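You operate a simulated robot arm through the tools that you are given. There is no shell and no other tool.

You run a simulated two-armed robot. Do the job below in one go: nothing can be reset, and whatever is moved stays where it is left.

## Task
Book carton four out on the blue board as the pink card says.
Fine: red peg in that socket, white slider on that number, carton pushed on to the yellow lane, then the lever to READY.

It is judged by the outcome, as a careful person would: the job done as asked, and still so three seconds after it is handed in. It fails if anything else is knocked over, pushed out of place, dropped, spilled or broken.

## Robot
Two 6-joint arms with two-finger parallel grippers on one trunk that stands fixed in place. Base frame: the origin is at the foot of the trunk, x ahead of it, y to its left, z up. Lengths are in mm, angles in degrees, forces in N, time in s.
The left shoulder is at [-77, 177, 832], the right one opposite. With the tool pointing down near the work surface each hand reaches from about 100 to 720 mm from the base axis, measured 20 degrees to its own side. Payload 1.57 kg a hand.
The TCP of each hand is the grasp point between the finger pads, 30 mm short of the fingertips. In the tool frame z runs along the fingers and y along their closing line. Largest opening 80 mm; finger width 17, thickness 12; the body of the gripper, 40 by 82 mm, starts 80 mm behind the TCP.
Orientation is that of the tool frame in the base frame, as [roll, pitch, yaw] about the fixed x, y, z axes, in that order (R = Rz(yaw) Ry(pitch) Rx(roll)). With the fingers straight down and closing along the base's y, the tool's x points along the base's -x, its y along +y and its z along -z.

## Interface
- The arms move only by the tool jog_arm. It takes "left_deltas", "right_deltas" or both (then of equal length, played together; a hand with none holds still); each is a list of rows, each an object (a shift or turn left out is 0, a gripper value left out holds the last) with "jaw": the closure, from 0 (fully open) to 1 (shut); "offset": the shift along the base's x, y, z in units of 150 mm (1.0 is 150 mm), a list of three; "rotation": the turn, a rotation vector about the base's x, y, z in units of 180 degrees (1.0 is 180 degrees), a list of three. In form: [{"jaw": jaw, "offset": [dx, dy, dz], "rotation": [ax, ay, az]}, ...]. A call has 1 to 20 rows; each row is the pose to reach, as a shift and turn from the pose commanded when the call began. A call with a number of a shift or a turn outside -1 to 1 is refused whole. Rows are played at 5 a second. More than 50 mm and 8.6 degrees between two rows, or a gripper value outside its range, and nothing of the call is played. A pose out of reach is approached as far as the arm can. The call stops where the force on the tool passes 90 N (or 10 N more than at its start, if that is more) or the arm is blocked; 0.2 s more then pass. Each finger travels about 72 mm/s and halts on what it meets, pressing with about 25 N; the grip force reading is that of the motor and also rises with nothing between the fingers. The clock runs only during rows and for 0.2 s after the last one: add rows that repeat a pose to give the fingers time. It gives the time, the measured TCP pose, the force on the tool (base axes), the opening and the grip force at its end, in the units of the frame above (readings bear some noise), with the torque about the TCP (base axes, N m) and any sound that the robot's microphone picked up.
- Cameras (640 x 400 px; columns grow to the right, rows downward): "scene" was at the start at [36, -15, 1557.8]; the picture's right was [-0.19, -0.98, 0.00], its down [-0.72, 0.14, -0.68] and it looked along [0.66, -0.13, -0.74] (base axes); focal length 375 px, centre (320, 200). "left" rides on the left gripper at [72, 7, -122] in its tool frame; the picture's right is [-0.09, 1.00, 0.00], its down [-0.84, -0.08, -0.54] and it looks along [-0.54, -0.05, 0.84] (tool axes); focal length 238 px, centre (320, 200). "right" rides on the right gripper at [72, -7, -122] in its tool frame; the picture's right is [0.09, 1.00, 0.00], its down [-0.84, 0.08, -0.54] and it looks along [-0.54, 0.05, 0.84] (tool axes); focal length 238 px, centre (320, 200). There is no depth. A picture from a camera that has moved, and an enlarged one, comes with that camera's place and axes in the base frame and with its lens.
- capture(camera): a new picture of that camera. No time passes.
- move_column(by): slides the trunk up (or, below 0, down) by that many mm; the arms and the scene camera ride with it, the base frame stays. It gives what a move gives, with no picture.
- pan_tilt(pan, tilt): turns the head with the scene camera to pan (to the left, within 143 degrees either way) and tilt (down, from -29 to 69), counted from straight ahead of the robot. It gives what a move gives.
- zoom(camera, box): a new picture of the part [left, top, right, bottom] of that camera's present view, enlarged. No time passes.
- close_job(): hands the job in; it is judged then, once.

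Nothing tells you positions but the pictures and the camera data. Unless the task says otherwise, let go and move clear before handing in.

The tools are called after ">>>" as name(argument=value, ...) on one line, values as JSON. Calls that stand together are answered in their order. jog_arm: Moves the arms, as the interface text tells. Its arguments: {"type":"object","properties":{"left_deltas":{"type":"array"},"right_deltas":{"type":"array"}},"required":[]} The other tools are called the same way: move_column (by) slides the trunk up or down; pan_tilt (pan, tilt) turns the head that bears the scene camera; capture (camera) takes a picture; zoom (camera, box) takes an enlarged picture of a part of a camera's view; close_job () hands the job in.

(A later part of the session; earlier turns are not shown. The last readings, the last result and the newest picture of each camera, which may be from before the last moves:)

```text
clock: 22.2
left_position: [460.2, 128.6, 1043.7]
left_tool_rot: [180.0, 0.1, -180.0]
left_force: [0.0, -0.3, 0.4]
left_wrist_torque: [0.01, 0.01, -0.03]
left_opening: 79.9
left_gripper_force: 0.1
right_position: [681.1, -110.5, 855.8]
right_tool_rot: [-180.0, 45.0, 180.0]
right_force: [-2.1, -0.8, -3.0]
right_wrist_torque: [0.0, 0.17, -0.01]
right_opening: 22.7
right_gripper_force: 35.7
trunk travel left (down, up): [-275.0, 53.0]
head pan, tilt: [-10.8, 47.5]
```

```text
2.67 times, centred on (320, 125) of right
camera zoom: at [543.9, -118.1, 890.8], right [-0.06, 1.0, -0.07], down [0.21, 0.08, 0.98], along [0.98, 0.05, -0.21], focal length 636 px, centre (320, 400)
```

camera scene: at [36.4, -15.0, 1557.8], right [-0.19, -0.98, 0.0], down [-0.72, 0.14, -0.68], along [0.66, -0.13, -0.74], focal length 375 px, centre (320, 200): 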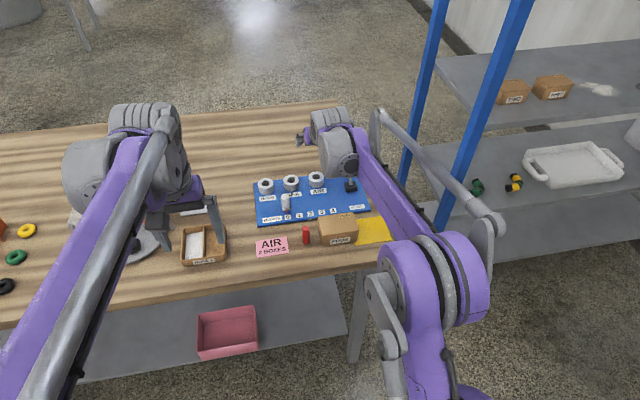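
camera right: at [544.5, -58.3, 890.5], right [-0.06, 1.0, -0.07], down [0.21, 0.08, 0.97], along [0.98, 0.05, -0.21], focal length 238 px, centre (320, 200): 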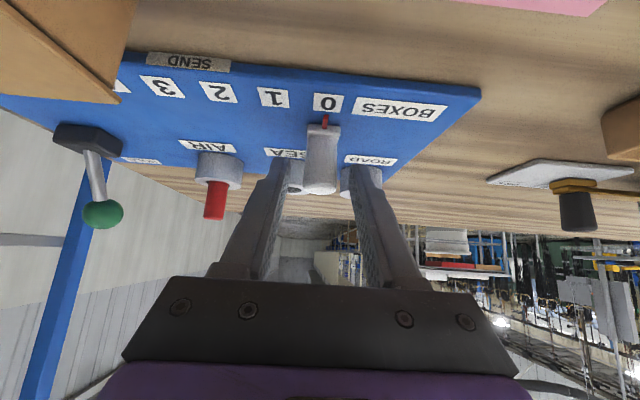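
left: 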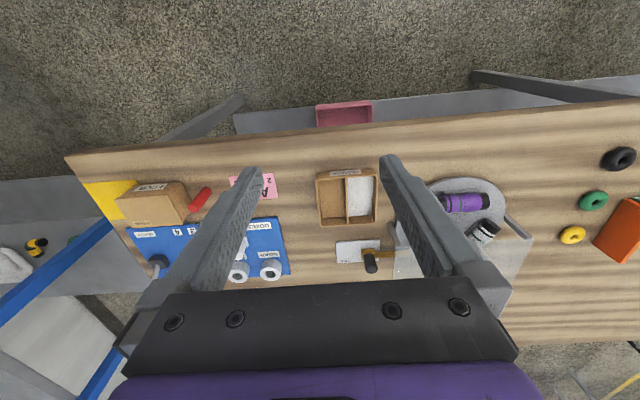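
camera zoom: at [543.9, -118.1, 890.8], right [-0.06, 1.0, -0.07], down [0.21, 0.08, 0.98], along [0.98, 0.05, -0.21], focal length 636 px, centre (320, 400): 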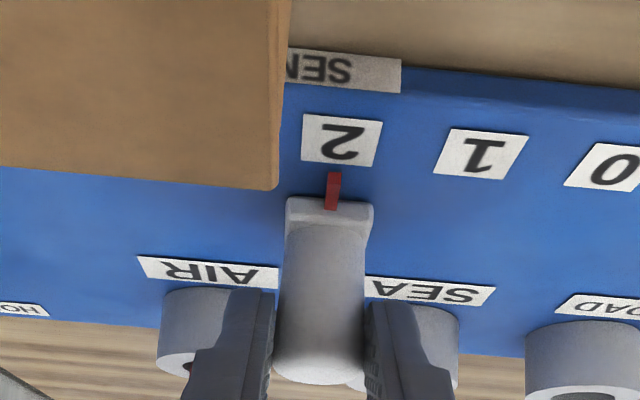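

The pointer sits on 2 just as it did on 0. I'll release, retreat, and verify with the scene camera.

>>> jog_arm(right_deltas=[{"jaw": 0.8}, {"jaw": 0.65}, {"jaw": 0.5}, {"jaw": 0.5}])

>>> jog_arm(right_deltas=[{"offset": [-0.1, 0, 0.1]}, {"offset": [-0.25, 0, 0.25]}, {"offset": [-0.4, 0, 0.4]}, {"offset": [-0.6, 0, 0.6]}, {"offset": [-0.8, 0.1, 0.75]}, {"offset": [-1.0, 0.2, 0.75]}])

>>> capture(camera="right")

>>> zoom(camera="scene", box=[240, 150, 400, 250])

```text
clock: 23.2
left_position: [460.1, 127.9, 1043.1]
left_tool_rot: [180.0, 0.0, -179.9]
left_force: [0.3, 0.4, 0.0]
left_wrist_torque: [0.0, 0.0, 0.01]
left_opening: 80.3
left_gripper_force: 0.2
right_position: [682.4, -109.7, 856.4]
right_tool_rot: [-180.0, 45.0, -180.0]
right_force: [0.3, 0.3, 0.6]
right_wrist_torque: [0.01, 0.0, 0.01]
right_opening: 39.9
right_gripper_force: 0.0
trunk travel left (down, up): [-275.0, 53.0]
head pan, tilt: [-10.8, 47.5]
```

```text
clock: 24.6
left_position: [460.5, 127.9, 1042.4]
left_tool_rot: [-179.9, 0.0, 179.9]
left_force: [-0.5, 0.4, -0.2]
left_wrist_torque: [-0.01, -0.03, -0.02]
left_opening: 79.9
left_gripper_force: 0.1
right_position: [531.6, -79.5, 968.4]
right_tool_rot: [179.9, 45.1, 180.0]
right_force: [0.1, 1.3, 0.9]
right_wrist_torque: [0.01, 0.0, -0.03]
right_opening: 40.0
right_gripper_force: 0.0
trunk travel left (down, up): [-275.0, 53.0]
head pan, tilt: [-10.8, 47.5]
```

```text
taken
camera right: at [393.3, -87.5, 1003.5], right [-0.06, 1.0, -0.06], down [0.21, 0.08, 0.98], along [0.98, 0.05, -0.21], focal length 238 px, centre (320, 200)
```

right: 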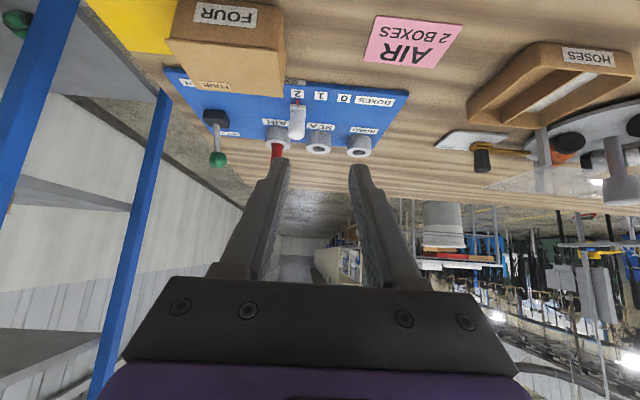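

```text
4.00 times, centred on (320, 200) of scene
camera zoom: at [35.1, -15.0, 1557.8], right [-0.19, -0.98, 0.0], down [-0.72, 0.14, -0.68], along [0.66, -0.13, -0.74], focal length 1502 px, centre (320, 200)
```

zoom: 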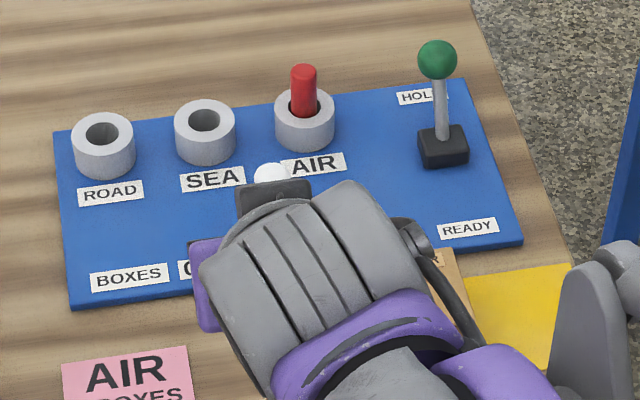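

The slider is on 2 and the peg is seated. For the carton I'll set the tool upright and turn it so the two fingertips lie along x, giving a broad, straight pusher for -y.

>>> jog_arm(right_deltas=[{"jaw": 0.62, "offset": [0.05, 0, 0], "rotation": [0, 0.045, 0]}, {"jaw": 0.62, "offset": [0.1, 0, 0], "rotation": [0, 0.09, 0]}, {"jaw": 0.62, "offset": [0.15, 0, 0], "rotation": [0, 0.135, 0]}, {"jaw": 0.62, "offset": [0.25, 0, 0], "rotation": [0, 0.18, 0]}, {"jaw": 0.62, "offset": [0.35, 0, 0], "rotation": [0, 0.22, 0]}, {"jaw": 0.62, "offset": [0.38, 0, 0], "rotation": [0, 0.25, 0]}])

>>> jog_arm(right_deltas=[{"rotation": [0, 0, -0.045]}, {"rotation": [0, 0, -0.09]}, {"rotation": [0, 0, -0.135]}, {"rotation": [0, 0, -0.18]}, {"rotation": [0, 0, -0.225]}, {"rotation": [0, 0, -0.27]}, {"rotation": [0, 0, -0.315]}, {"rotation": [0, 0, -0.36]}, {"rotation": [0, 0, -0.405]}, {"rotation": [0, 0, -0.45]}, {"rotation": [0, 0, -0.48]}, {"rotation": [0, 0, -0.5]}, {"rotation": [0, 0, -0.5]}])

>>> capture(camera="right")

>>> capture(camera="scene")

```text
clock: 26.0
left_position: [459.5, 127.0, 1042.7]
left_tool_rot: [180.0, 0.0, -180.0]
left_force: [0.4, 0.0, 0.0]
left_wrist_torque: [0.03, 0.0, 0.02]
left_opening: 80.0
left_gripper_force: 0.0
right_position: [588.9, -80.1, 967.7]
right_tool_rot: [-179.9, -0.2, 179.9]
right_force: [-1.1, 0.4, -0.2]
right_wrist_torque: [0.02, -0.02, 0.05]
right_opening: 30.7
right_gripper_force: 0.1
trunk travel left (down, up): [-275.0, 53.0]
head pan, tilt: [-10.8, 47.5]
```

```text
clock: 28.8
left_position: [460.2, 128.4, 1042.4]
left_tool_rot: [-180.0, -0.1, -180.0]
left_force: [0.3, 0.1, 0.1]
left_wrist_torque: [0.0, -0.03, -0.02]
left_opening: 80.2
left_gripper_force: 0.0
right_position: [587.8, -80.5, 969.0]
right_tool_rot: [-180.0, 0.1, 89.9]
right_force: [0.9, 0.7, 0.8]
right_wrist_torque: [0.0, 0.01, 0.01]
right_opening: 30.4
right_gripper_force: 0.0
trunk travel left (down, up): [-275.0, 53.0]
head pan, tilt: [-10.8, 47.5]
```

```text
taken
camera right: at [581.3, -9.5, 1090.1], right [1.0, 0.09, 0.0], down [0.08, -0.84, 0.54], along [0.05, -0.54, -0.84], focal length 238 px, centre (320, 200)
```

right: 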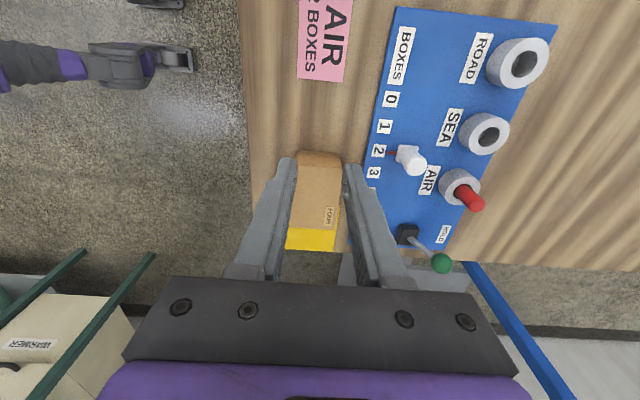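

```text
taken
camera scene: at [35.9, -15.0, 1557.8], right [-0.19, -0.98, 0.0], down [-0.72, 0.14, -0.68], along [0.66, -0.13, -0.74], focal length 375 px, centre (320, 200)
```

scene: 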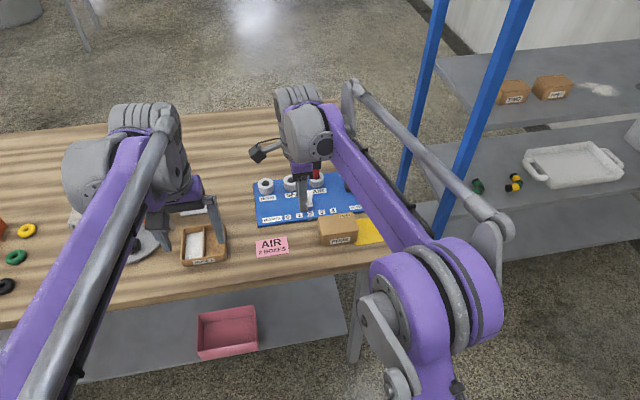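

The pusher is aligned with the carton. I'll lower at y≈-80, clear of the carton's side, to put the fingertips about 12 mm above the table.

>>> jog_arm(right_deltas=[{"offset": [0, 0, -0.2]}, {"offset": [0, 0, -0.4]}, {"offset": [0, 0, -0.6]}, {"offset": [0, 0, -0.75]}, {"offset": [0, 0, -0.83]}])

>>> capture(camera="right")

>>> zoom(camera="scene", box=[240, 170, 400, 270])

```text
clock: 30.0
left_position: [460.3, 128.6, 1042.3]
left_tool_rot: [180.0, 0.1, -180.0]
left_force: [-0.7, 0.0, 0.5]
left_wrist_torque: [0.03, -0.03, 0.02]
left_opening: 80.1
left_gripper_force: 0.0
right_position: [589.9, -79.5, 844.1]
right_tool_rot: [180.0, 0.0, 90.0]
right_force: [-0.2, -0.1, -0.3]
right_wrist_torque: [-0.02, 0.02, 0.03]
right_opening: 30.4
right_gripper_force: 0.1
trunk travel left (down, up): [-275.0, 53.0]
head pan, tilt: [-10.8, 47.5]
```

```text
taken
camera right: at [582.1, -9.4, 965.1], right [1.0, 0.09, 0.0], down [0.08, -0.84, 0.54], along [0.05, -0.54, -0.84], focal length 238 px, centre (320, 200)
```

right: 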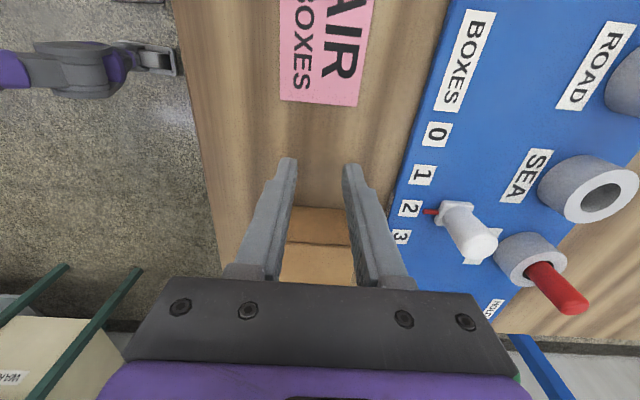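

```text
4.00 times, centred on (320, 220) of scene
camera zoom: at [36.0, -15.0, 1557.9], right [-0.19, -0.98, 0.0], down [-0.72, 0.14, -0.68], along [0.66, -0.13, -0.74], focal length 1502 px, centre (320, 120)
```

zoom: 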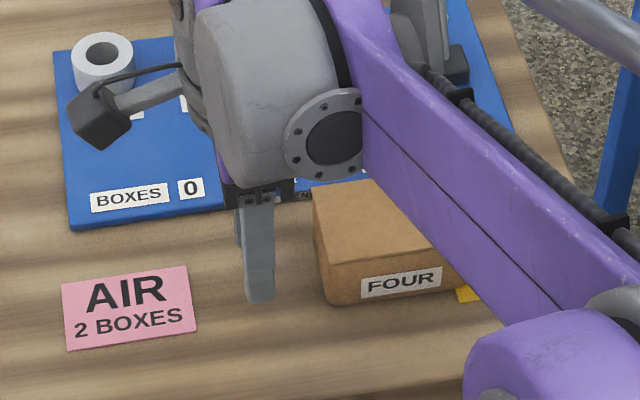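

Clear on all sides. I'll push slowly along -y, first to y≈-165, then check alignment.

>>> jog_arm(right_deltas=[{"offset": [0, -0.08, 0]}, {"offset": [0, -0.15, 0]}, {"offset": [0, -0.2, 0]}, {"offset": [0, -0.24, 0]}, {"offset": [0, -0.28, 0]}, {"offset": [0, -0.32, 0]}, {"offset": [0, -0.36, 0]}, {"offset": [0, -0.4, 0]}, {"offset": [0, -0.44, 0]}, {"offset": [0, -0.48, 0]}, {"offset": [0, -0.52, 0]}, {"offset": [0, -0.56, 0]}])

>>> capture(camera="right")

>>> zoom(camera="scene", box=[270, 180, 430, 280])

>>> capture(camera="left")

```text
clock: 32.6
left_position: [460.6, 127.1, 1043.3]
left_tool_rot: [-180.0, 0.1, 179.9]
left_force: [-0.4, 0.0, 0.9]
left_wrist_torque: [0.02, -0.01, -0.04]
left_opening: 80.1
left_gripper_force: 0.1
right_position: [589.0, -163.9, 844.4]
right_tool_rot: [-179.9, 0.0, 90.0]
right_force: [0.4, 0.0, -0.4]
right_wrist_torque: [0.03, 0.01, 0.01]
right_opening: 30.6
right_gripper_force: 0.1
trunk travel left (down, up): [-275.0, 53.0]
head pan, tilt: [-10.8, 47.5]
```

```text
taken
camera right: at [581.6, -93.5, 965.7], right [1.0, 0.09, 0.0], down [0.08, -0.84, 0.54], along [0.05, -0.54, -0.84], focal length 238 px, centre (320, 200)
```

right: 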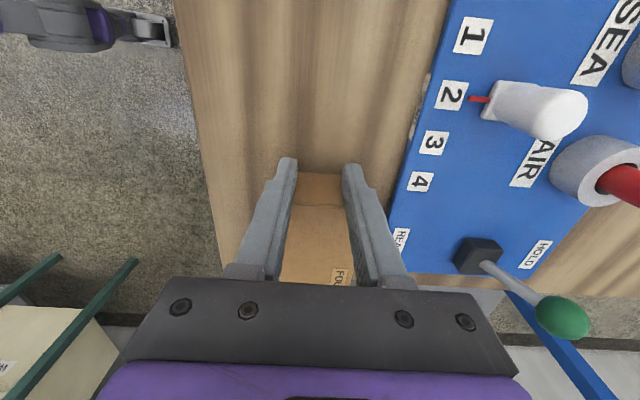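

```text
4.00 times, centred on (350, 230) of scene
camera zoom: at [35.9, -15.0, 1557.8], right [-0.19, -0.98, 0.0], down [-0.72, 0.14, -0.68], along [0.66, -0.13, -0.74], focal length 1502 px, centre (200, 80)
```

zoom: 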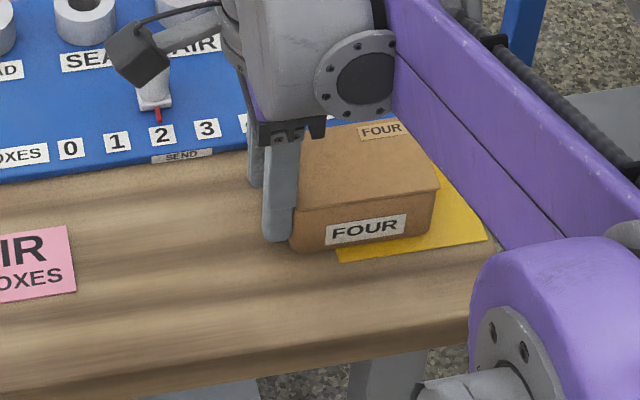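

```text
taken
camera left: at [388.3, 134.4, 1164.5], right [0.09, 1.0, 0.0], down [0.84, -0.08, 0.54], along [0.54, -0.05, -0.84], focal length 238 px, centre (320, 200)
```

left: 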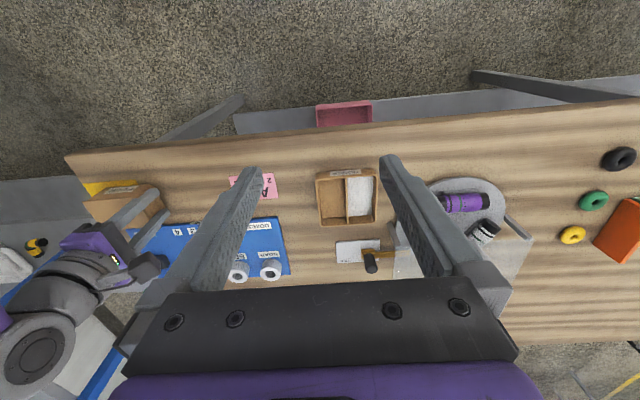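

The carton is moving straight and still needs about 30 mm more. I'll push 22 mm, then check.

>>> jog_arm(right_deltas=[{"offset": [0, -0.04, 0]}, {"offset": [0, -0.08, 0]}, {"offset": [0, -0.12, 0]}, {"offset": [0, -0.147, 0]}, {"offset": [0, -0.147, 0]}])

>>> zoom(camera="scene", box=[310, 200, 406, 260])

>>> capture(camera="right")

```text
clock: 33.8
left_position: [460.0, 128.3, 1042.8]
left_tool_rot: [180.0, 0.0, 180.0]
left_force: [0.4, -0.3, -0.9]
left_wrist_torque: [-0.03, 0.01, -0.01]
left_opening: 79.7
left_gripper_force: 0.0
right_position: [589.4, -187.6, 844.2]
right_tool_rot: [-179.9, 0.0, 90.0]
right_force: [0.6, 0.7, -0.1]
right_wrist_torque: [0.03, 0.01, -0.02]
right_opening: 30.6
right_gripper_force: 0.0
trunk travel left (down, up): [-275.0, 53.0]
head pan, tilt: [-10.8, 47.5]
```

```text
6.67 times, centred on (358, 230) of scene
camera zoom: at [35.9, -14.9, 1557.8], right [-0.19, -0.98, 0.0], down [-0.72, 0.14, -0.68], along [0.66, -0.13, -0.74], focal length 2503 px, centre (67, 0)
```

zoom: 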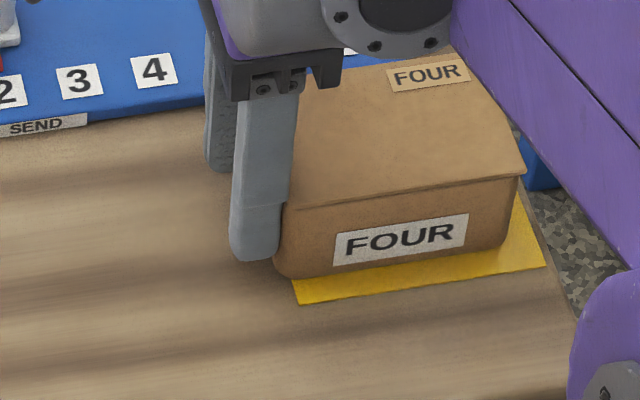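

```text
taken
camera right: at [581.7, -115.7, 965.7], right [1.0, 0.09, 0.0], down [0.08, -0.84, 0.54], along [0.05, -0.54, -0.84], focal length 238 px, centre (320, 200)
```

right: 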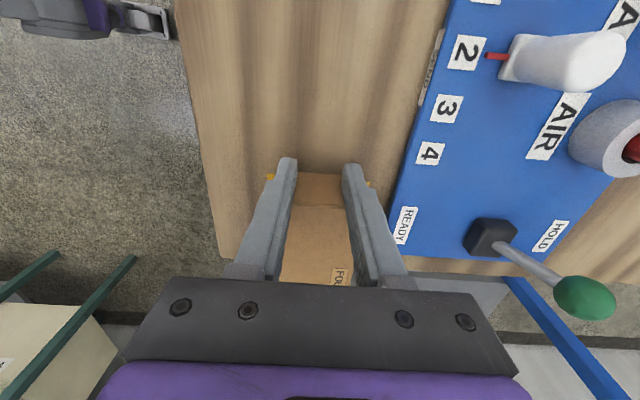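

The carton's inner edge is about 1 mm short of the lane with 11 mm spare at the far end, so another 6.5 mm centres it.

>>> jog_arm(right_deltas=[{"offset": [0, -0.02, 0]}, {"offset": [0, -0.043, 0]}, {"offset": [0, -0.043, 0]}])

>>> zoom(camera="scene", box=[310, 200, 406, 260])

```text
clock: 34.6
left_position: [461.0, 128.2, 1043.5]
left_tool_rot: [-179.9, 0.0, 179.9]
left_force: [0.5, 0.0, 0.8]
left_wrist_torque: [-0.04, 0.0, 0.0]
left_opening: 79.8
left_gripper_force: 0.3
right_position: [587.8, -191.7, 845.5]
right_tool_rot: [-179.9, 0.0, 90.0]
right_force: [-0.2, 0.3, -0.5]
right_wrist_torque: [0.03, -0.03, -0.02]
right_opening: 30.3
right_gripper_force: 0.1
trunk travel left (down, up): [-275.0, 53.0]
head pan, tilt: [-10.8, 47.5]
```

```text
6.67 times, centred on (358, 230) of scene
camera zoom: at [36.0, -14.9, 1557.8], right [-0.19, -0.98, 0.0], down [-0.72, 0.14, -0.68], along [0.66, -0.13, -0.74], focal length 2503 px, centre (67, 0)
```

zoom: 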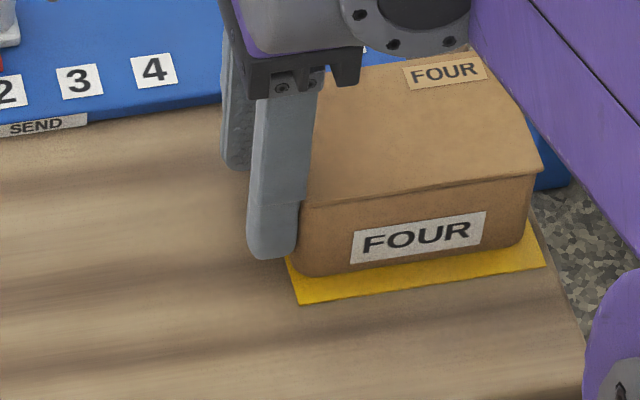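

The carton sits centred on the lane. I'll back away in +y, then lift clear and check the result.

>>> jog_arm(right_deltas=[{"offset": [0, 0.08, 0]}, {"offset": [0, 0.25, 0]}, {"offset": [0, 0.25, 0.2]}, {"offset": [0, 0.25, 0.45]}, {"offset": [-0.1, 0.25, 0.7]}, {"offset": [-0.3, 0.25, 0.9]}, {"offset": [-0.6, 0.25, 0.9]}])

>>> zoom(camera="scene", box=[240, 150, 400, 250])

>>> capture(camera="right")

```text
clock: 36.2
left_position: [459.3, 128.9, 1043.4]
left_tool_rot: [180.0, 0.1, -180.0]
left_force: [-0.3, -0.2, 0.9]
left_wrist_torque: [0.0, -0.01, 0.04]
left_opening: 79.8
left_gripper_force: 0.0
right_position: [497.4, -155.5, 980.1]
right_tool_rot: [179.9, 0.0, 90.0]
right_force: [-0.7, -0.9, -0.9]
right_wrist_torque: [-0.05, -0.02, -0.02]
right_opening: 30.3
right_gripper_force: 0.0
trunk travel left (down, up): [-275.0, 53.0]
head pan, tilt: [-10.8, 47.5]
```

```text
4.00 times, centred on (320, 200) of scene
camera zoom: at [34.3, -15.0, 1557.8], right [-0.19, -0.98, 0.0], down [-0.72, 0.14, -0.68], along [0.66, -0.13, -0.74], focal length 1502 px, centre (320, 200)
```

zoom: 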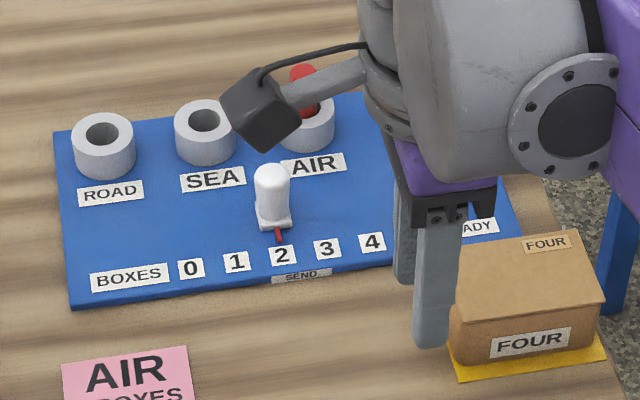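

```text
taken
camera right: at [489.6, -84.5, 1101.5], right [1.0, 0.09, 0.0], down [0.08, -0.84, 0.54], along [0.05, -0.54, -0.84], focal length 238 px, centre (320, 200)
```

right: 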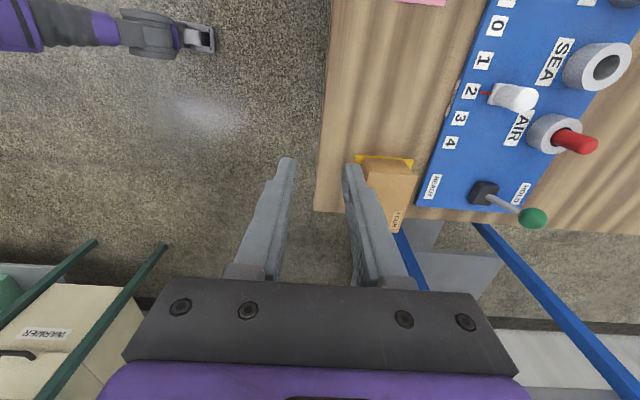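

Peg in AIR, slider on 2 and the carton on the yellow lane are all confirmed. Last is the lever: I'll turn the wrist back, tilt forward and line up behind the green ball at about [769, -236, 867].

>>> jog_arm(right_deltas=[{"rotation": [0, 0, 0.045]}, {"rotation": [0, 0, 0.09]}, {"rotation": [0, 0, 0.135]}, {"rotation": [0, 0, 0.18]}, {"rotation": [0, 0, 0.225]}, {"rotation": [0, 0, 0.27]}, {"rotation": [0, 0, 0.315]}, {"rotation": [0, 0, 0.36]}, {"rotation": [0, 0, 0.405]}, {"rotation": [0, 0, 0.45]}, {"rotation": [0, 0, 0.48]}, {"rotation": [0, 0, 0.5]}])

>>> jog_arm(right_deltas=[{"jaw": 0.4, "offset": [0.1, -0.1, 0], "rotation": [0, -0.045, 0]}, {"jaw": 0.4, "offset": [0.3, -0.2, 0], "rotation": [0, -0.09, 0]}, {"jaw": 0.4, "offset": [0.5, -0.3, 0], "rotation": [0, -0.135, 0]}, {"jaw": 0.4, "offset": [0.7, -0.4, 0], "rotation": [0, -0.18, 0]}, {"jaw": 0.4, "offset": [0.85, -0.5, 0], "rotation": [0, -0.22, 0]}, {"jaw": 0.4, "offset": [0.95, -0.54, 0], "rotation": [0, -0.25, 0]}, {"jaw": 0.4, "offset": [0.95, -0.54, -0.1], "rotation": [0, -0.25, 0]}])

>>> capture(camera="right")

>>> capture(camera="scene")

```text
clock: 38.8
left_position: [460.2, 127.9, 1042.7]
left_tool_rot: [180.0, 0.0, -179.9]
left_force: [-0.1, 0.3, -0.6]
left_wrist_torque: [0.02, -0.02, 0.01]
left_opening: 80.0
left_gripper_force: 0.1
right_position: [498.3, -155.4, 979.2]
right_tool_rot: [-180.0, 0.1, -179.9]
right_force: [0.8, 0.5, 0.3]
right_wrist_torque: [-0.02, 0.03, -0.03]
right_opening: 30.4
right_gripper_force: 0.1
trunk travel left (down, up): [-275.0, 53.0]
head pan, tilt: [-10.8, 47.5]
```

```text
clock: 40.4
left_position: [460.5, 127.9, 1042.8]
left_tool_rot: [-180.0, 0.0, 180.0]
left_force: [0.0, 0.1, 0.4]
left_wrist_torque: [-0.03, 0.0, -0.01]
left_opening: 79.9
left_gripper_force: 0.0
right_position: [642.2, -237.2, 964.4]
right_tool_rot: [-180.0, 45.1, -179.9]
right_force: [0.2, -0.7, -0.6]
right_wrist_torque: [0.03, -0.02, -0.02]
right_opening: 47.9
right_gripper_force: 0.1
trunk travel left (down, up): [-275.0, 53.0]
head pan, tilt: [-10.8, 47.5]
```

```text
taken
camera right: at [504.2, -244.8, 998.4], right [-0.06, 1.0, -0.07], down [0.21, 0.08, 0.98], along [0.98, 0.05, -0.21], focal length 238 px, centre (320, 200)
```

right: 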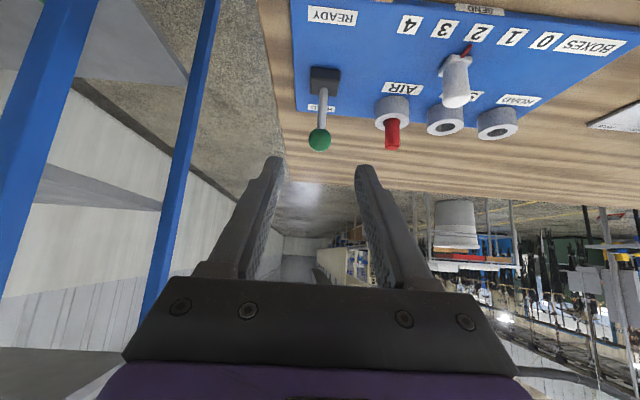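

```text
taken
camera scene: at [36.3, -15.1, 1557.8], right [-0.19, -0.98, 0.0], down [-0.72, 0.14, -0.68], along [0.66, -0.13, -0.74], focal length 375 px, centre (320, 200)
```

scene: 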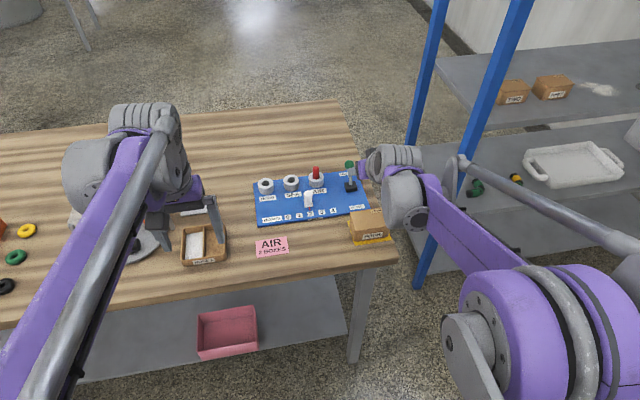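

>>> zoom(camera="right", box=[240, 60, 400, 160])

>>> zoom(camera="scene", box=[320, 150, 400, 200])

>>> zoom(camera="left", box=[60, 160, 220, 260])

```text
4.00 times, centred on (320, 110) of right
camera zoom: at [504.2, -244.8, 998.4], right [-0.06, 1.0, -0.07], down [0.21, 0.08, 0.98], along [0.98, 0.05, -0.21], focal length 953 px, centre (320, 560)
```

zoom: 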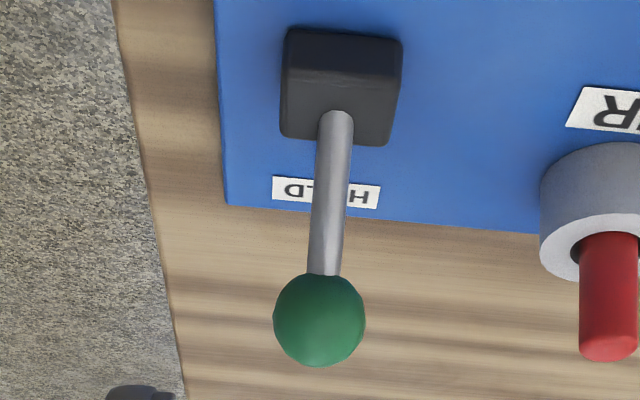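

```text
8.00 times, centred on (360, 175) of scene
camera zoom: at [36.3, -15.1, 1557.8], right [-0.19, -0.98, 0.0], down [-0.72, 0.14, -0.68], along [0.66, -0.13, -0.74], focal length 3004 px, centre (0, 400)
```

zoom: 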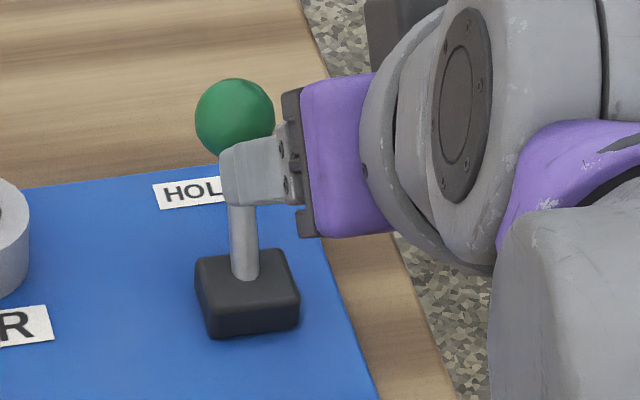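

```text
4.00 times, centred on (140, 210) of left
camera zoom: at [388.6, 134.3, 1164.4], right [0.09, 1.0, 0.0], down [0.84, -0.08, 0.54], along [0.54, -0.05, -0.84], focal length 953 px, centre (1040, 160)
```

zoom: 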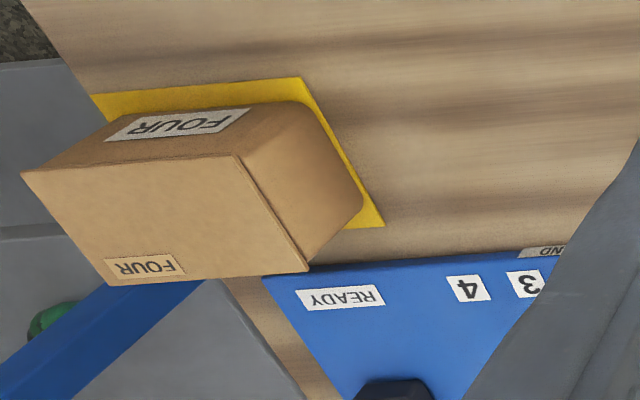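

The ball is at about [767, -236, 870], 27 mm across, and the lever pivots near [734, -236, 815]. I'll come in along the tool axis and straddle the ball.

>>> jog_arm(right_deltas=[{"jaw": 0.4, "offset": [0.16, 0, -0.06]}, {"jaw": 0.4, "offset": [0.32, 0.008, -0.115]}, {"jaw": 0.4, "offset": [0.46, 0.008, -0.255]}, {"jaw": 0.4, "offset": [0.6, 0.008, -0.395]}])

>>> capture(camera="right")

>>> zoom(camera="scene", box=[320, 150, 400, 200])

```text
clock: 41.4
left_position: [460.6, 128.6, 1042.3]
left_tool_rot: [-179.9, 0.1, 180.0]
left_force: [-0.3, 0.3, 0.4]
left_wrist_torque: [0.05, 0.03, -0.01]
left_opening: 80.1
left_gripper_force: 0.2
right_position: [732.2, -235.2, 904.2]
right_tool_rot: [-179.9, 44.9, -180.0]
right_force: [0.9, -0.2, 0.2]
right_wrist_torque: [-0.02, 0.03, 0.01]
right_opening: 48.3
right_gripper_force: 0.0
trunk travel left (down, up): [-275.0, 53.0]
head pan, tilt: [-10.8, 47.5]
```

```text
taken
camera right: at [593.9, -243.1, 939.0], right [-0.06, 1.0, -0.07], down [0.21, 0.08, 0.97], along [0.98, 0.05, -0.21], focal length 238 px, centre (320, 200)
```

right: 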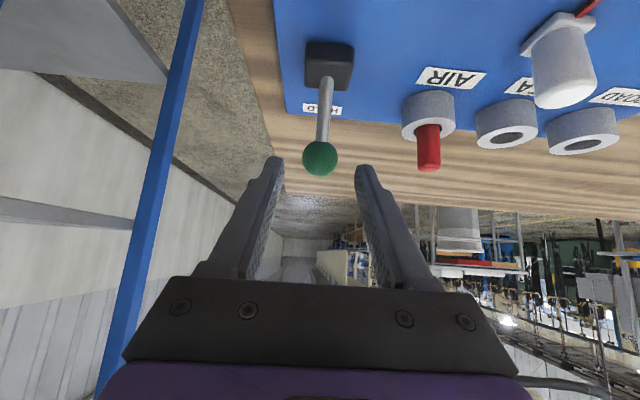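

```text
8.00 times, centred on (360, 175) of scene
camera zoom: at [36.8, -15.1, 1557.8], right [-0.19, -0.98, 0.0], down [-0.72, 0.14, -0.67], along [0.66, -0.13, -0.74], focal length 3004 px, centre (0, 400)
```

zoom: 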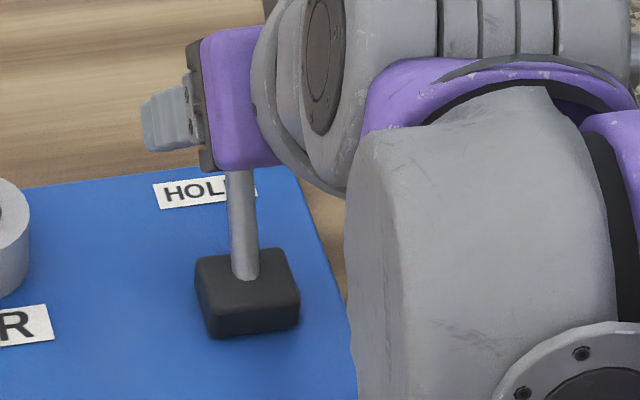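

The ball is centred between the fingertips. I'll advance and close on it.

>>> jog_arm(right_deltas=[{"jaw": 0.4, "offset": [0.08, 0, -0.08]}, {"jaw": 0.4, "offset": [0.16, 0, -0.16]}, {"jaw": 0.7, "offset": [0.16, 0, -0.16]}, {"jaw": 1.0, "offset": [0.16, 0, -0.16]}, {"jaw": 1.0, "offset": [0.16, 0, -0.16]}, {"jaw": 1.0, "offset": [0.16, 0, -0.16]}])

>>> capture(camera="right")

```text
clock: 42.8
left_position: [460.5, 128.0, 1042.8]
left_tool_rot: [180.0, -0.1, -180.0]
left_force: [0.0, -1.1, -1.0]
left_wrist_torque: [0.0, 0.02, 0.01]
left_opening: 79.8
left_gripper_force: 0.0
right_position: [756.4, -235.2, 880.0]
right_tool_rot: [180.0, 45.0, 180.0]
right_force: [-0.3, -0.8, -1.4]
right_wrist_torque: [-0.01, -0.01, -0.01]
right_opening: 26.7
right_gripper_force: 37.6
trunk travel left (down, up): [-275.0, 53.0]
head pan, tilt: [-10.8, 47.5]
```

```text
taken
camera right: at [617.3, -243.2, 915.3], right [-0.06, 1.0, -0.06], down [0.21, 0.08, 0.97], along [0.98, 0.05, -0.21], focal length 238 px, centre (320, 200)
```

right: 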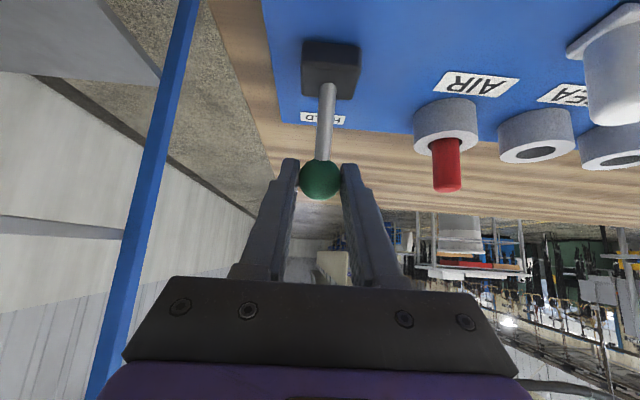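

The ball is gripped (26.7 mm). I'll swing it in an arc toward READY (-x), the first part slowly.

>>> jog_arm(right_deltas=[{"offset": [-0.033, 0, 0.018]}, {"offset": [-0.067, 0, 0.031]}, {"offset": [-0.103, 0, 0.042]}, {"offset": [-0.139, 0, 0.051]}, {"offset": [-0.176, 0, 0.055]}, {"offset": [-0.213, 0, 0.057]}, {"offset": [-0.25, 0, 0.055]}])

>>> capture(camera="right")

```text
clock: 44.4
left_position: [460.4, 128.4, 1042.0]
left_tool_rot: [-179.9, 0.0, -180.0]
left_force: [0.6, 0.6, -0.3]
left_wrist_torque: [0.0, 0.01, 0.03]
left_opening: 79.9
left_gripper_force: 0.1
right_position: [719.1, -235.7, 888.3]
right_tool_rot: [179.9, 45.0, -179.9]
right_force: [14.0, -2.1, 5.1]
right_wrist_torque: [-0.06, -1.07, -0.05]
right_opening: 27.1
right_gripper_force: 37.5
trunk travel left (down, up): [-275.0, 53.0]
head pan, tilt: [-10.8, 47.5]
```

```text
taken
camera right: at [580.0, -243.1, 923.9], right [-0.06, 1.0, -0.07], down [0.21, 0.08, 0.97], along [0.98, 0.05, -0.21], focal length 238 px, centre (320, 200)
```

right: 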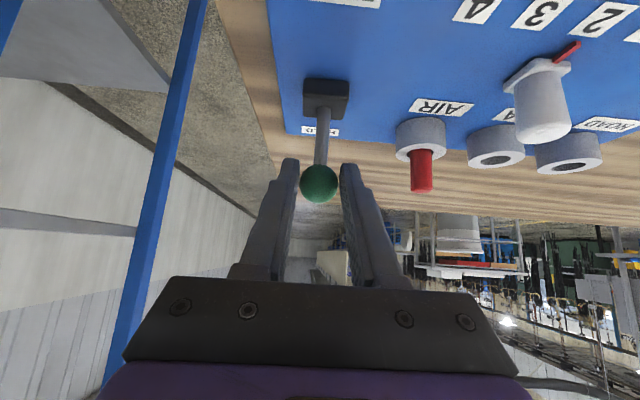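

The ball follows the hand with a mild resistance of about 14 N. I'll continue over to READY.

>>> jog_arm(right_deltas=[{"offset": [-0.037, 0, -0.004]}, {"offset": [-0.072, 0, -0.013]}, {"offset": [-0.109, 0, -0.025]}, {"offset": [-0.143, 0, -0.038]}, {"offset": [-0.176, 0, -0.055]}])

>>> capture(camera="right")

>>> zoom(camera="scene", box=[300, 150, 400, 212])

```text
clock: 45.6
left_position: [458.6, 128.5, 1043.4]
left_tool_rot: [180.0, 0.0, 180.0]
left_force: [0.7, -0.5, 0.2]
left_wrist_torque: [0.03, -0.02, 0.02]
left_opening: 80.2
left_gripper_force: 0.0
right_position: [691.5, -234.6, 881.1]
right_tool_rot: [179.9, 45.0, -180.0]
right_force: [0.5, 0.2, 0.2]
right_wrist_torque: [0.01, -0.02, 0.01]
right_opening: 0.0
right_gripper_force: 21.5
trunk travel left (down, up): [-275.0, 53.0]
head pan, tilt: [-10.8, 47.5]
```

```text
taken
camera right: at [553.4, -243.1, 915.7], right [-0.06, 1.0, -0.06], down [0.21, 0.08, 0.97], along [0.98, 0.05, -0.21], focal length 238 px, centre (320, 200)
```

right: 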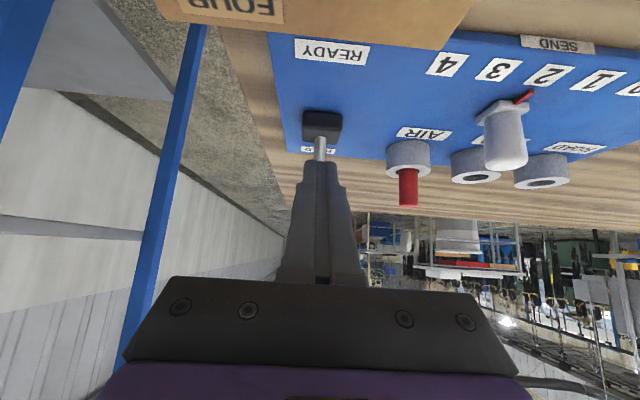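

```text
6.40 times, centred on (350, 181) of scene
camera zoom: at [35.9, -15.1, 1557.8], right [-0.19, -0.98, 0.0], down [-0.72, 0.14, -0.68], along [0.66, -0.13, -0.74], focal length 2403 px, centre (128, 322)
```

zoom: 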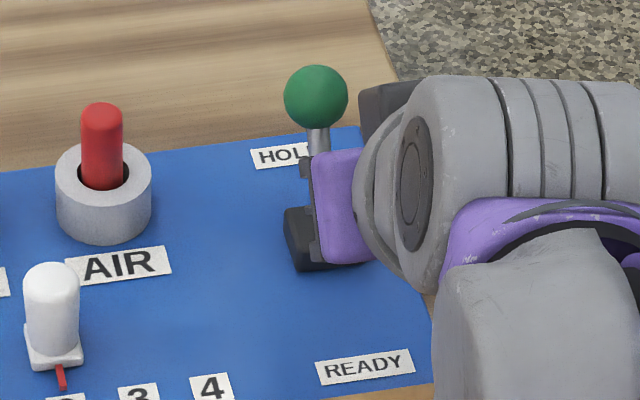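

The ball slipped out of the grip and the lever sprang back to HOLD, with nothing else disturbed. With a 45° tool the pull is nearly along the fingers, so instead I'll reach over the ball with less tilt (35°) and push it from the far side. First I'll back off and rise.

>>> jog_arm(right_deltas=[{"offset": [-0.1, 0, 0.15]}, {"offset": [-0.15, 0, 0.4]}, {"offset": [-0.1, -0.003, 0.6], "rotation": [0, 0.03, 0]}, {"jaw": 0.8, "offset": [0.0, -0.004, 0.6], "rotation": [0, 0.0556, 0]}, {"jaw": 0.8, "offset": [0.2, -0.004, 0.55], "rotation": [0, 0.0556, 0]}, {"jaw": 0.8, "offset": [0.38, -0.004, 0.5], "rotation": [0, 0.0556, 0]}])

>>> capture(camera="right")

>>> zoom(camera="scene", box=[300, 140, 400, 202])

```text
clock: 47.0
left_position: [460.1, 128.3, 1043.0]
left_tool_rot: [-179.9, -0.1, -179.9]
left_force: [-0.9, 0.4, -0.7]
left_wrist_torque: [-0.07, 0.01, 0.01]
left_opening: 80.4
left_gripper_force: 0.1
right_position: [748.8, -235.2, 954.9]
right_tool_rot: [-180.0, 34.9, -179.9]
right_force: [-0.1, -0.4, -0.9]
right_wrist_torque: [0.04, 0.01, 0.01]
right_opening: 16.0
right_gripper_force: 0.0
trunk travel left (down, up): [-275.0, 53.0]
head pan, tilt: [-10.8, 47.5]
```

```text
taken
camera right: at [619.7, -243.4, 1013.1], right [-0.07, 1.0, -0.05], down [0.38, 0.08, 0.92], along [0.92, 0.05, -0.38], focal length 238 px, centre (320, 200)
```

right: 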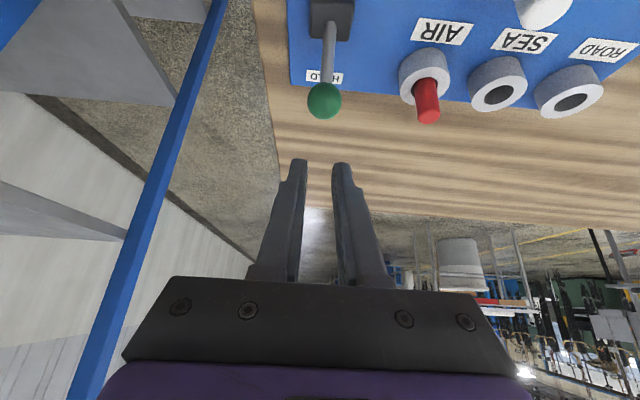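

```text
6.40 times, centred on (350, 171) of scene
camera zoom: at [36.8, -15.1, 1557.8], right [-0.19, -0.98, 0.0], down [-0.72, 0.14, -0.67], along [0.66, -0.13, -0.74], focal length 2403 px, centre (128, 386)
```

zoom: 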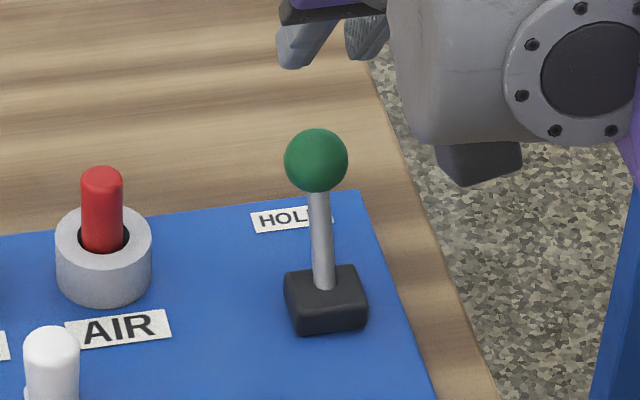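

The 35° pose reaches easily. To push the ball more squarely from behind I'd like about 30°, so I'll raise the trunk 50 mm for extra reach and then set that tilt, staying above the ball.

>>> move_column(by=50)

>>> jog_arm(right_deltas=[{"offset": [0.0, 0, -0.1], "rotation": [0, 0.015, 0]}, {"offset": [0.0, 0, -0.2], "rotation": [0, 0.0278, 0]}, {"offset": [0.03, 0, -0.3], "rotation": [0, 0.0278, 0]}, {"offset": [0.06, 0, -0.3], "rotation": [0, 0.0278, 0]}])

>>> capture(camera="right")

>>> capture(camera="scene")

```text
clock: 47.9
left_position: [459.4, 127.8, 1093.1]
left_tool_rot: [-180.0, 0.0, 180.0]
left_force: [0.2, -0.3, 0.8]
left_wrist_torque: [0.02, 0.01, 0.0]
left_opening: 79.9
left_gripper_force: 0.0
right_position: [748.4, -236.2, 1006.9]
right_tool_rot: [-179.9, 35.0, 180.0]
right_force: [-0.2, 0.0, -0.9]
right_wrist_torque: [-0.03, -0.04, 0.02]
right_opening: 16.0
right_gripper_force: 0.2
trunk travel left (down, up): [-325.0, 3.0]
head pan, tilt: [-10.8, 47.5]
```

```text
clock: 48.9
left_position: [460.1, 128.1, 1092.8]
left_tool_rot: [-180.0, 0.0, 179.9]
left_force: [0.5, 0.5, -0.4]
left_wrist_torque: [-0.01, 0.01, 0.0]
left_opening: 80.1
left_gripper_force: 0.2
right_position: [758.7, -234.6, 960.5]
right_tool_rot: [180.0, 30.0, 180.0]
right_force: [0.5, 0.5, 0.1]
right_wrist_torque: [0.0, -0.01, -0.02]
right_opening: 16.2
right_gripper_force: 0.0
trunk travel left (down, up): [-325.0, 3.0]
head pan, tilt: [-10.8, 47.5]
```

```text
taken
camera right: at [633.8, -243.5, 1029.9], right [-0.08, 1.0, -0.05], down [0.45, 0.08, 0.89], along [0.89, 0.05, -0.46], focal length 238 px, centre (320, 200)
```

right: 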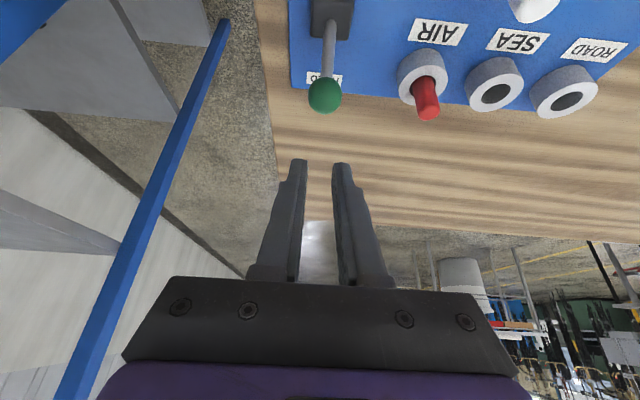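

```text
taken
camera scene: at [33.7, -15.0, 1610.8], right [-0.19, -0.98, 0.0], down [-0.72, 0.14, -0.68], along [0.66, -0.13, -0.74], focal length 375 px, centre (320, 200)
```

scene: 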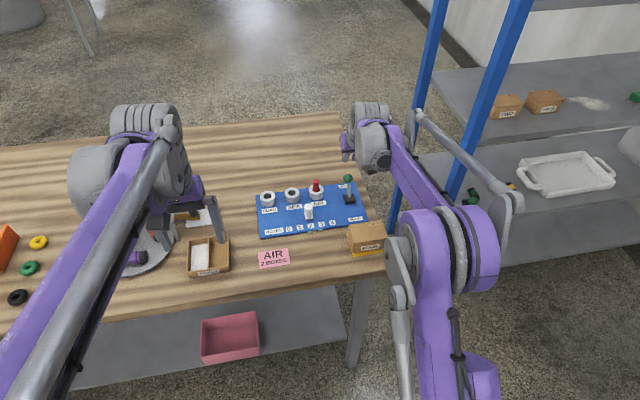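

Still exact at 30°. I'll try 20°, moving to the hover point over the far side of the ball.

>>> jog_arm(right_deltas=[{"offset": [0.03, 0, 0.0], "rotation": [0, 0.028, 0]}, {"offset": [0.07, 0, -0.03], "rotation": [0, 0.0556, 0]}, {"offset": [0.1, 0, -0.05], "rotation": [0, 0.0556, 0]}, {"offset": [0.1, 0, -0.05], "rotation": [0, 0.0556, 0]}])

>>> capture(camera="right")

>>> zoom(camera="scene", box=[300, 140, 400, 202])

```text
clock: 49.9
left_position: [461.0, 126.5, 1093.0]
left_tool_rot: [-179.9, 0.1, -179.9]
left_force: [0.9, 0.9, -0.2]
left_wrist_torque: [0.0, -0.03, 0.01]
left_opening: 80.1
left_gripper_force: 0.1
right_position: [773.2, -236.4, 952.8]
right_tool_rot: [-180.0, 20.0, 179.9]
right_force: [-0.3, -0.8, 0.4]
right_wrist_torque: [-0.04, -0.03, 0.03]
right_opening: 16.1
right_gripper_force: 0.0
trunk travel left (down, up): [-325.0, 3.0]
head pan, tilt: [-10.8, 47.5]
```

```text
taken
camera right: at [662.8, -243.6, 1042.7], right [-0.09, 1.0, -0.03], down [0.6, 0.08, 0.8], along [0.79, 0.05, -0.61], focal length 238 px, centre (320, 200)
```

right: 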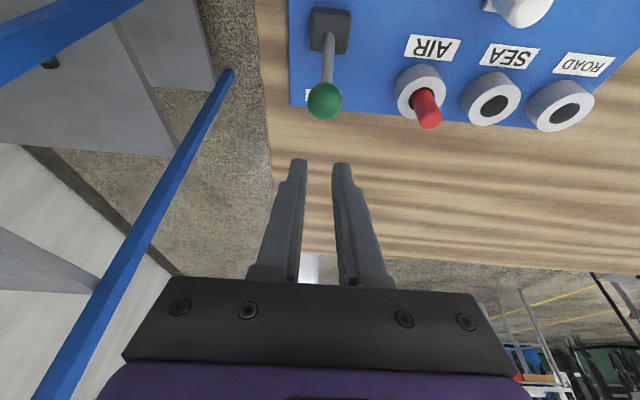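

```text
6.40 times, centred on (350, 171) of scene
camera zoom: at [33.8, -15.0, 1610.8], right [-0.19, -0.98, 0.0], down [-0.72, 0.14, -0.68], along [0.66, -0.13, -0.74], focal length 2403 px, centre (128, 386)
```

zoom: 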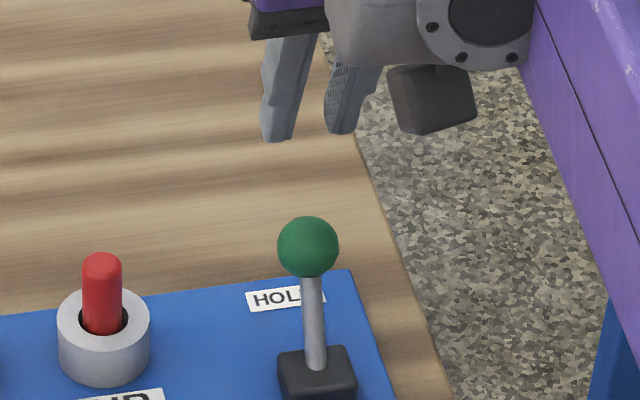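

20° is reachable too. I'll descend along the tool axis so the fingertips come down on the far (+x) side of the ball with clearance.

>>> jog_arm(right_deltas=[{"offset": [0.05, 0, -0.137]}, {"offset": [0.1, 0, -0.275]}, {"offset": [0.15, 0, -0.413]}, {"offset": [0.15, 0, -0.413]}])

>>> capture(camera="right")

>>> zoom(camera="scene", box=[300, 150, 400, 212])

```text
clock: 50.9
left_position: [459.7, 128.4, 1092.3]
left_tool_rot: [-180.0, 0.0, -180.0]
left_force: [0.1, -0.1, 0.4]
left_wrist_torque: [0.02, -0.02, 0.01]
left_opening: 80.0
left_gripper_force: 0.1
right_position: [795.2, -234.5, 891.3]
right_tool_rot: [180.0, 19.9, -179.9]
right_force: [0.2, -0.3, 0.4]
right_wrist_torque: [-0.02, -0.01, -0.03]
right_opening: 16.0
right_gripper_force: 0.0
trunk travel left (down, up): [-325.0, 3.0]
head pan, tilt: [-10.8, 47.5]
```

```text
taken
camera right: at [684.6, -242.4, 981.1], right [-0.09, 1.0, -0.03], down [0.6, 0.08, 0.8], along [0.79, 0.05, -0.6], focal length 238 px, centre (320, 200)
```

right: 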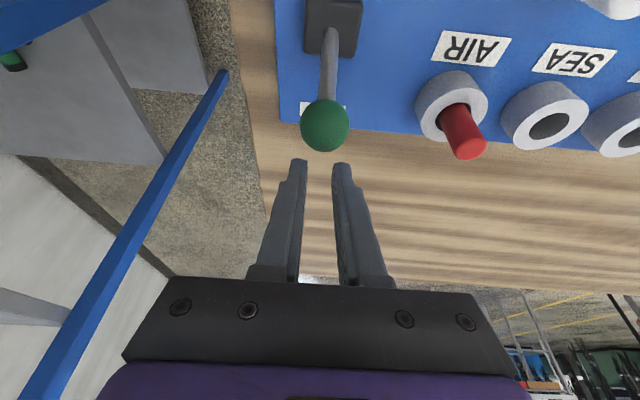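

```text
6.40 times, centred on (350, 181) of scene
camera zoom: at [33.4, -14.8, 1610.8], right [-0.19, -0.98, 0.0], down [-0.72, 0.14, -0.68], along [0.66, -0.13, -0.74], focal length 2403 px, centre (128, 322)
```

zoom: 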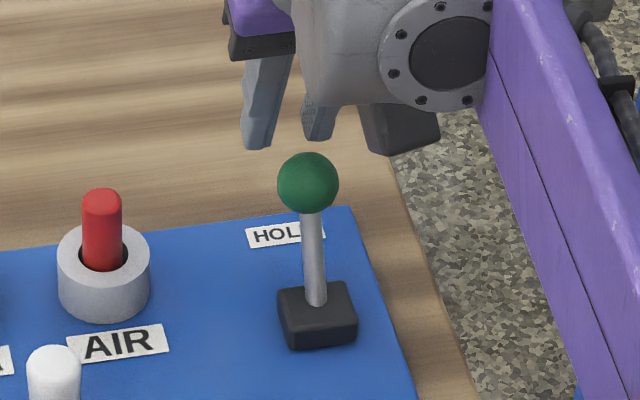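

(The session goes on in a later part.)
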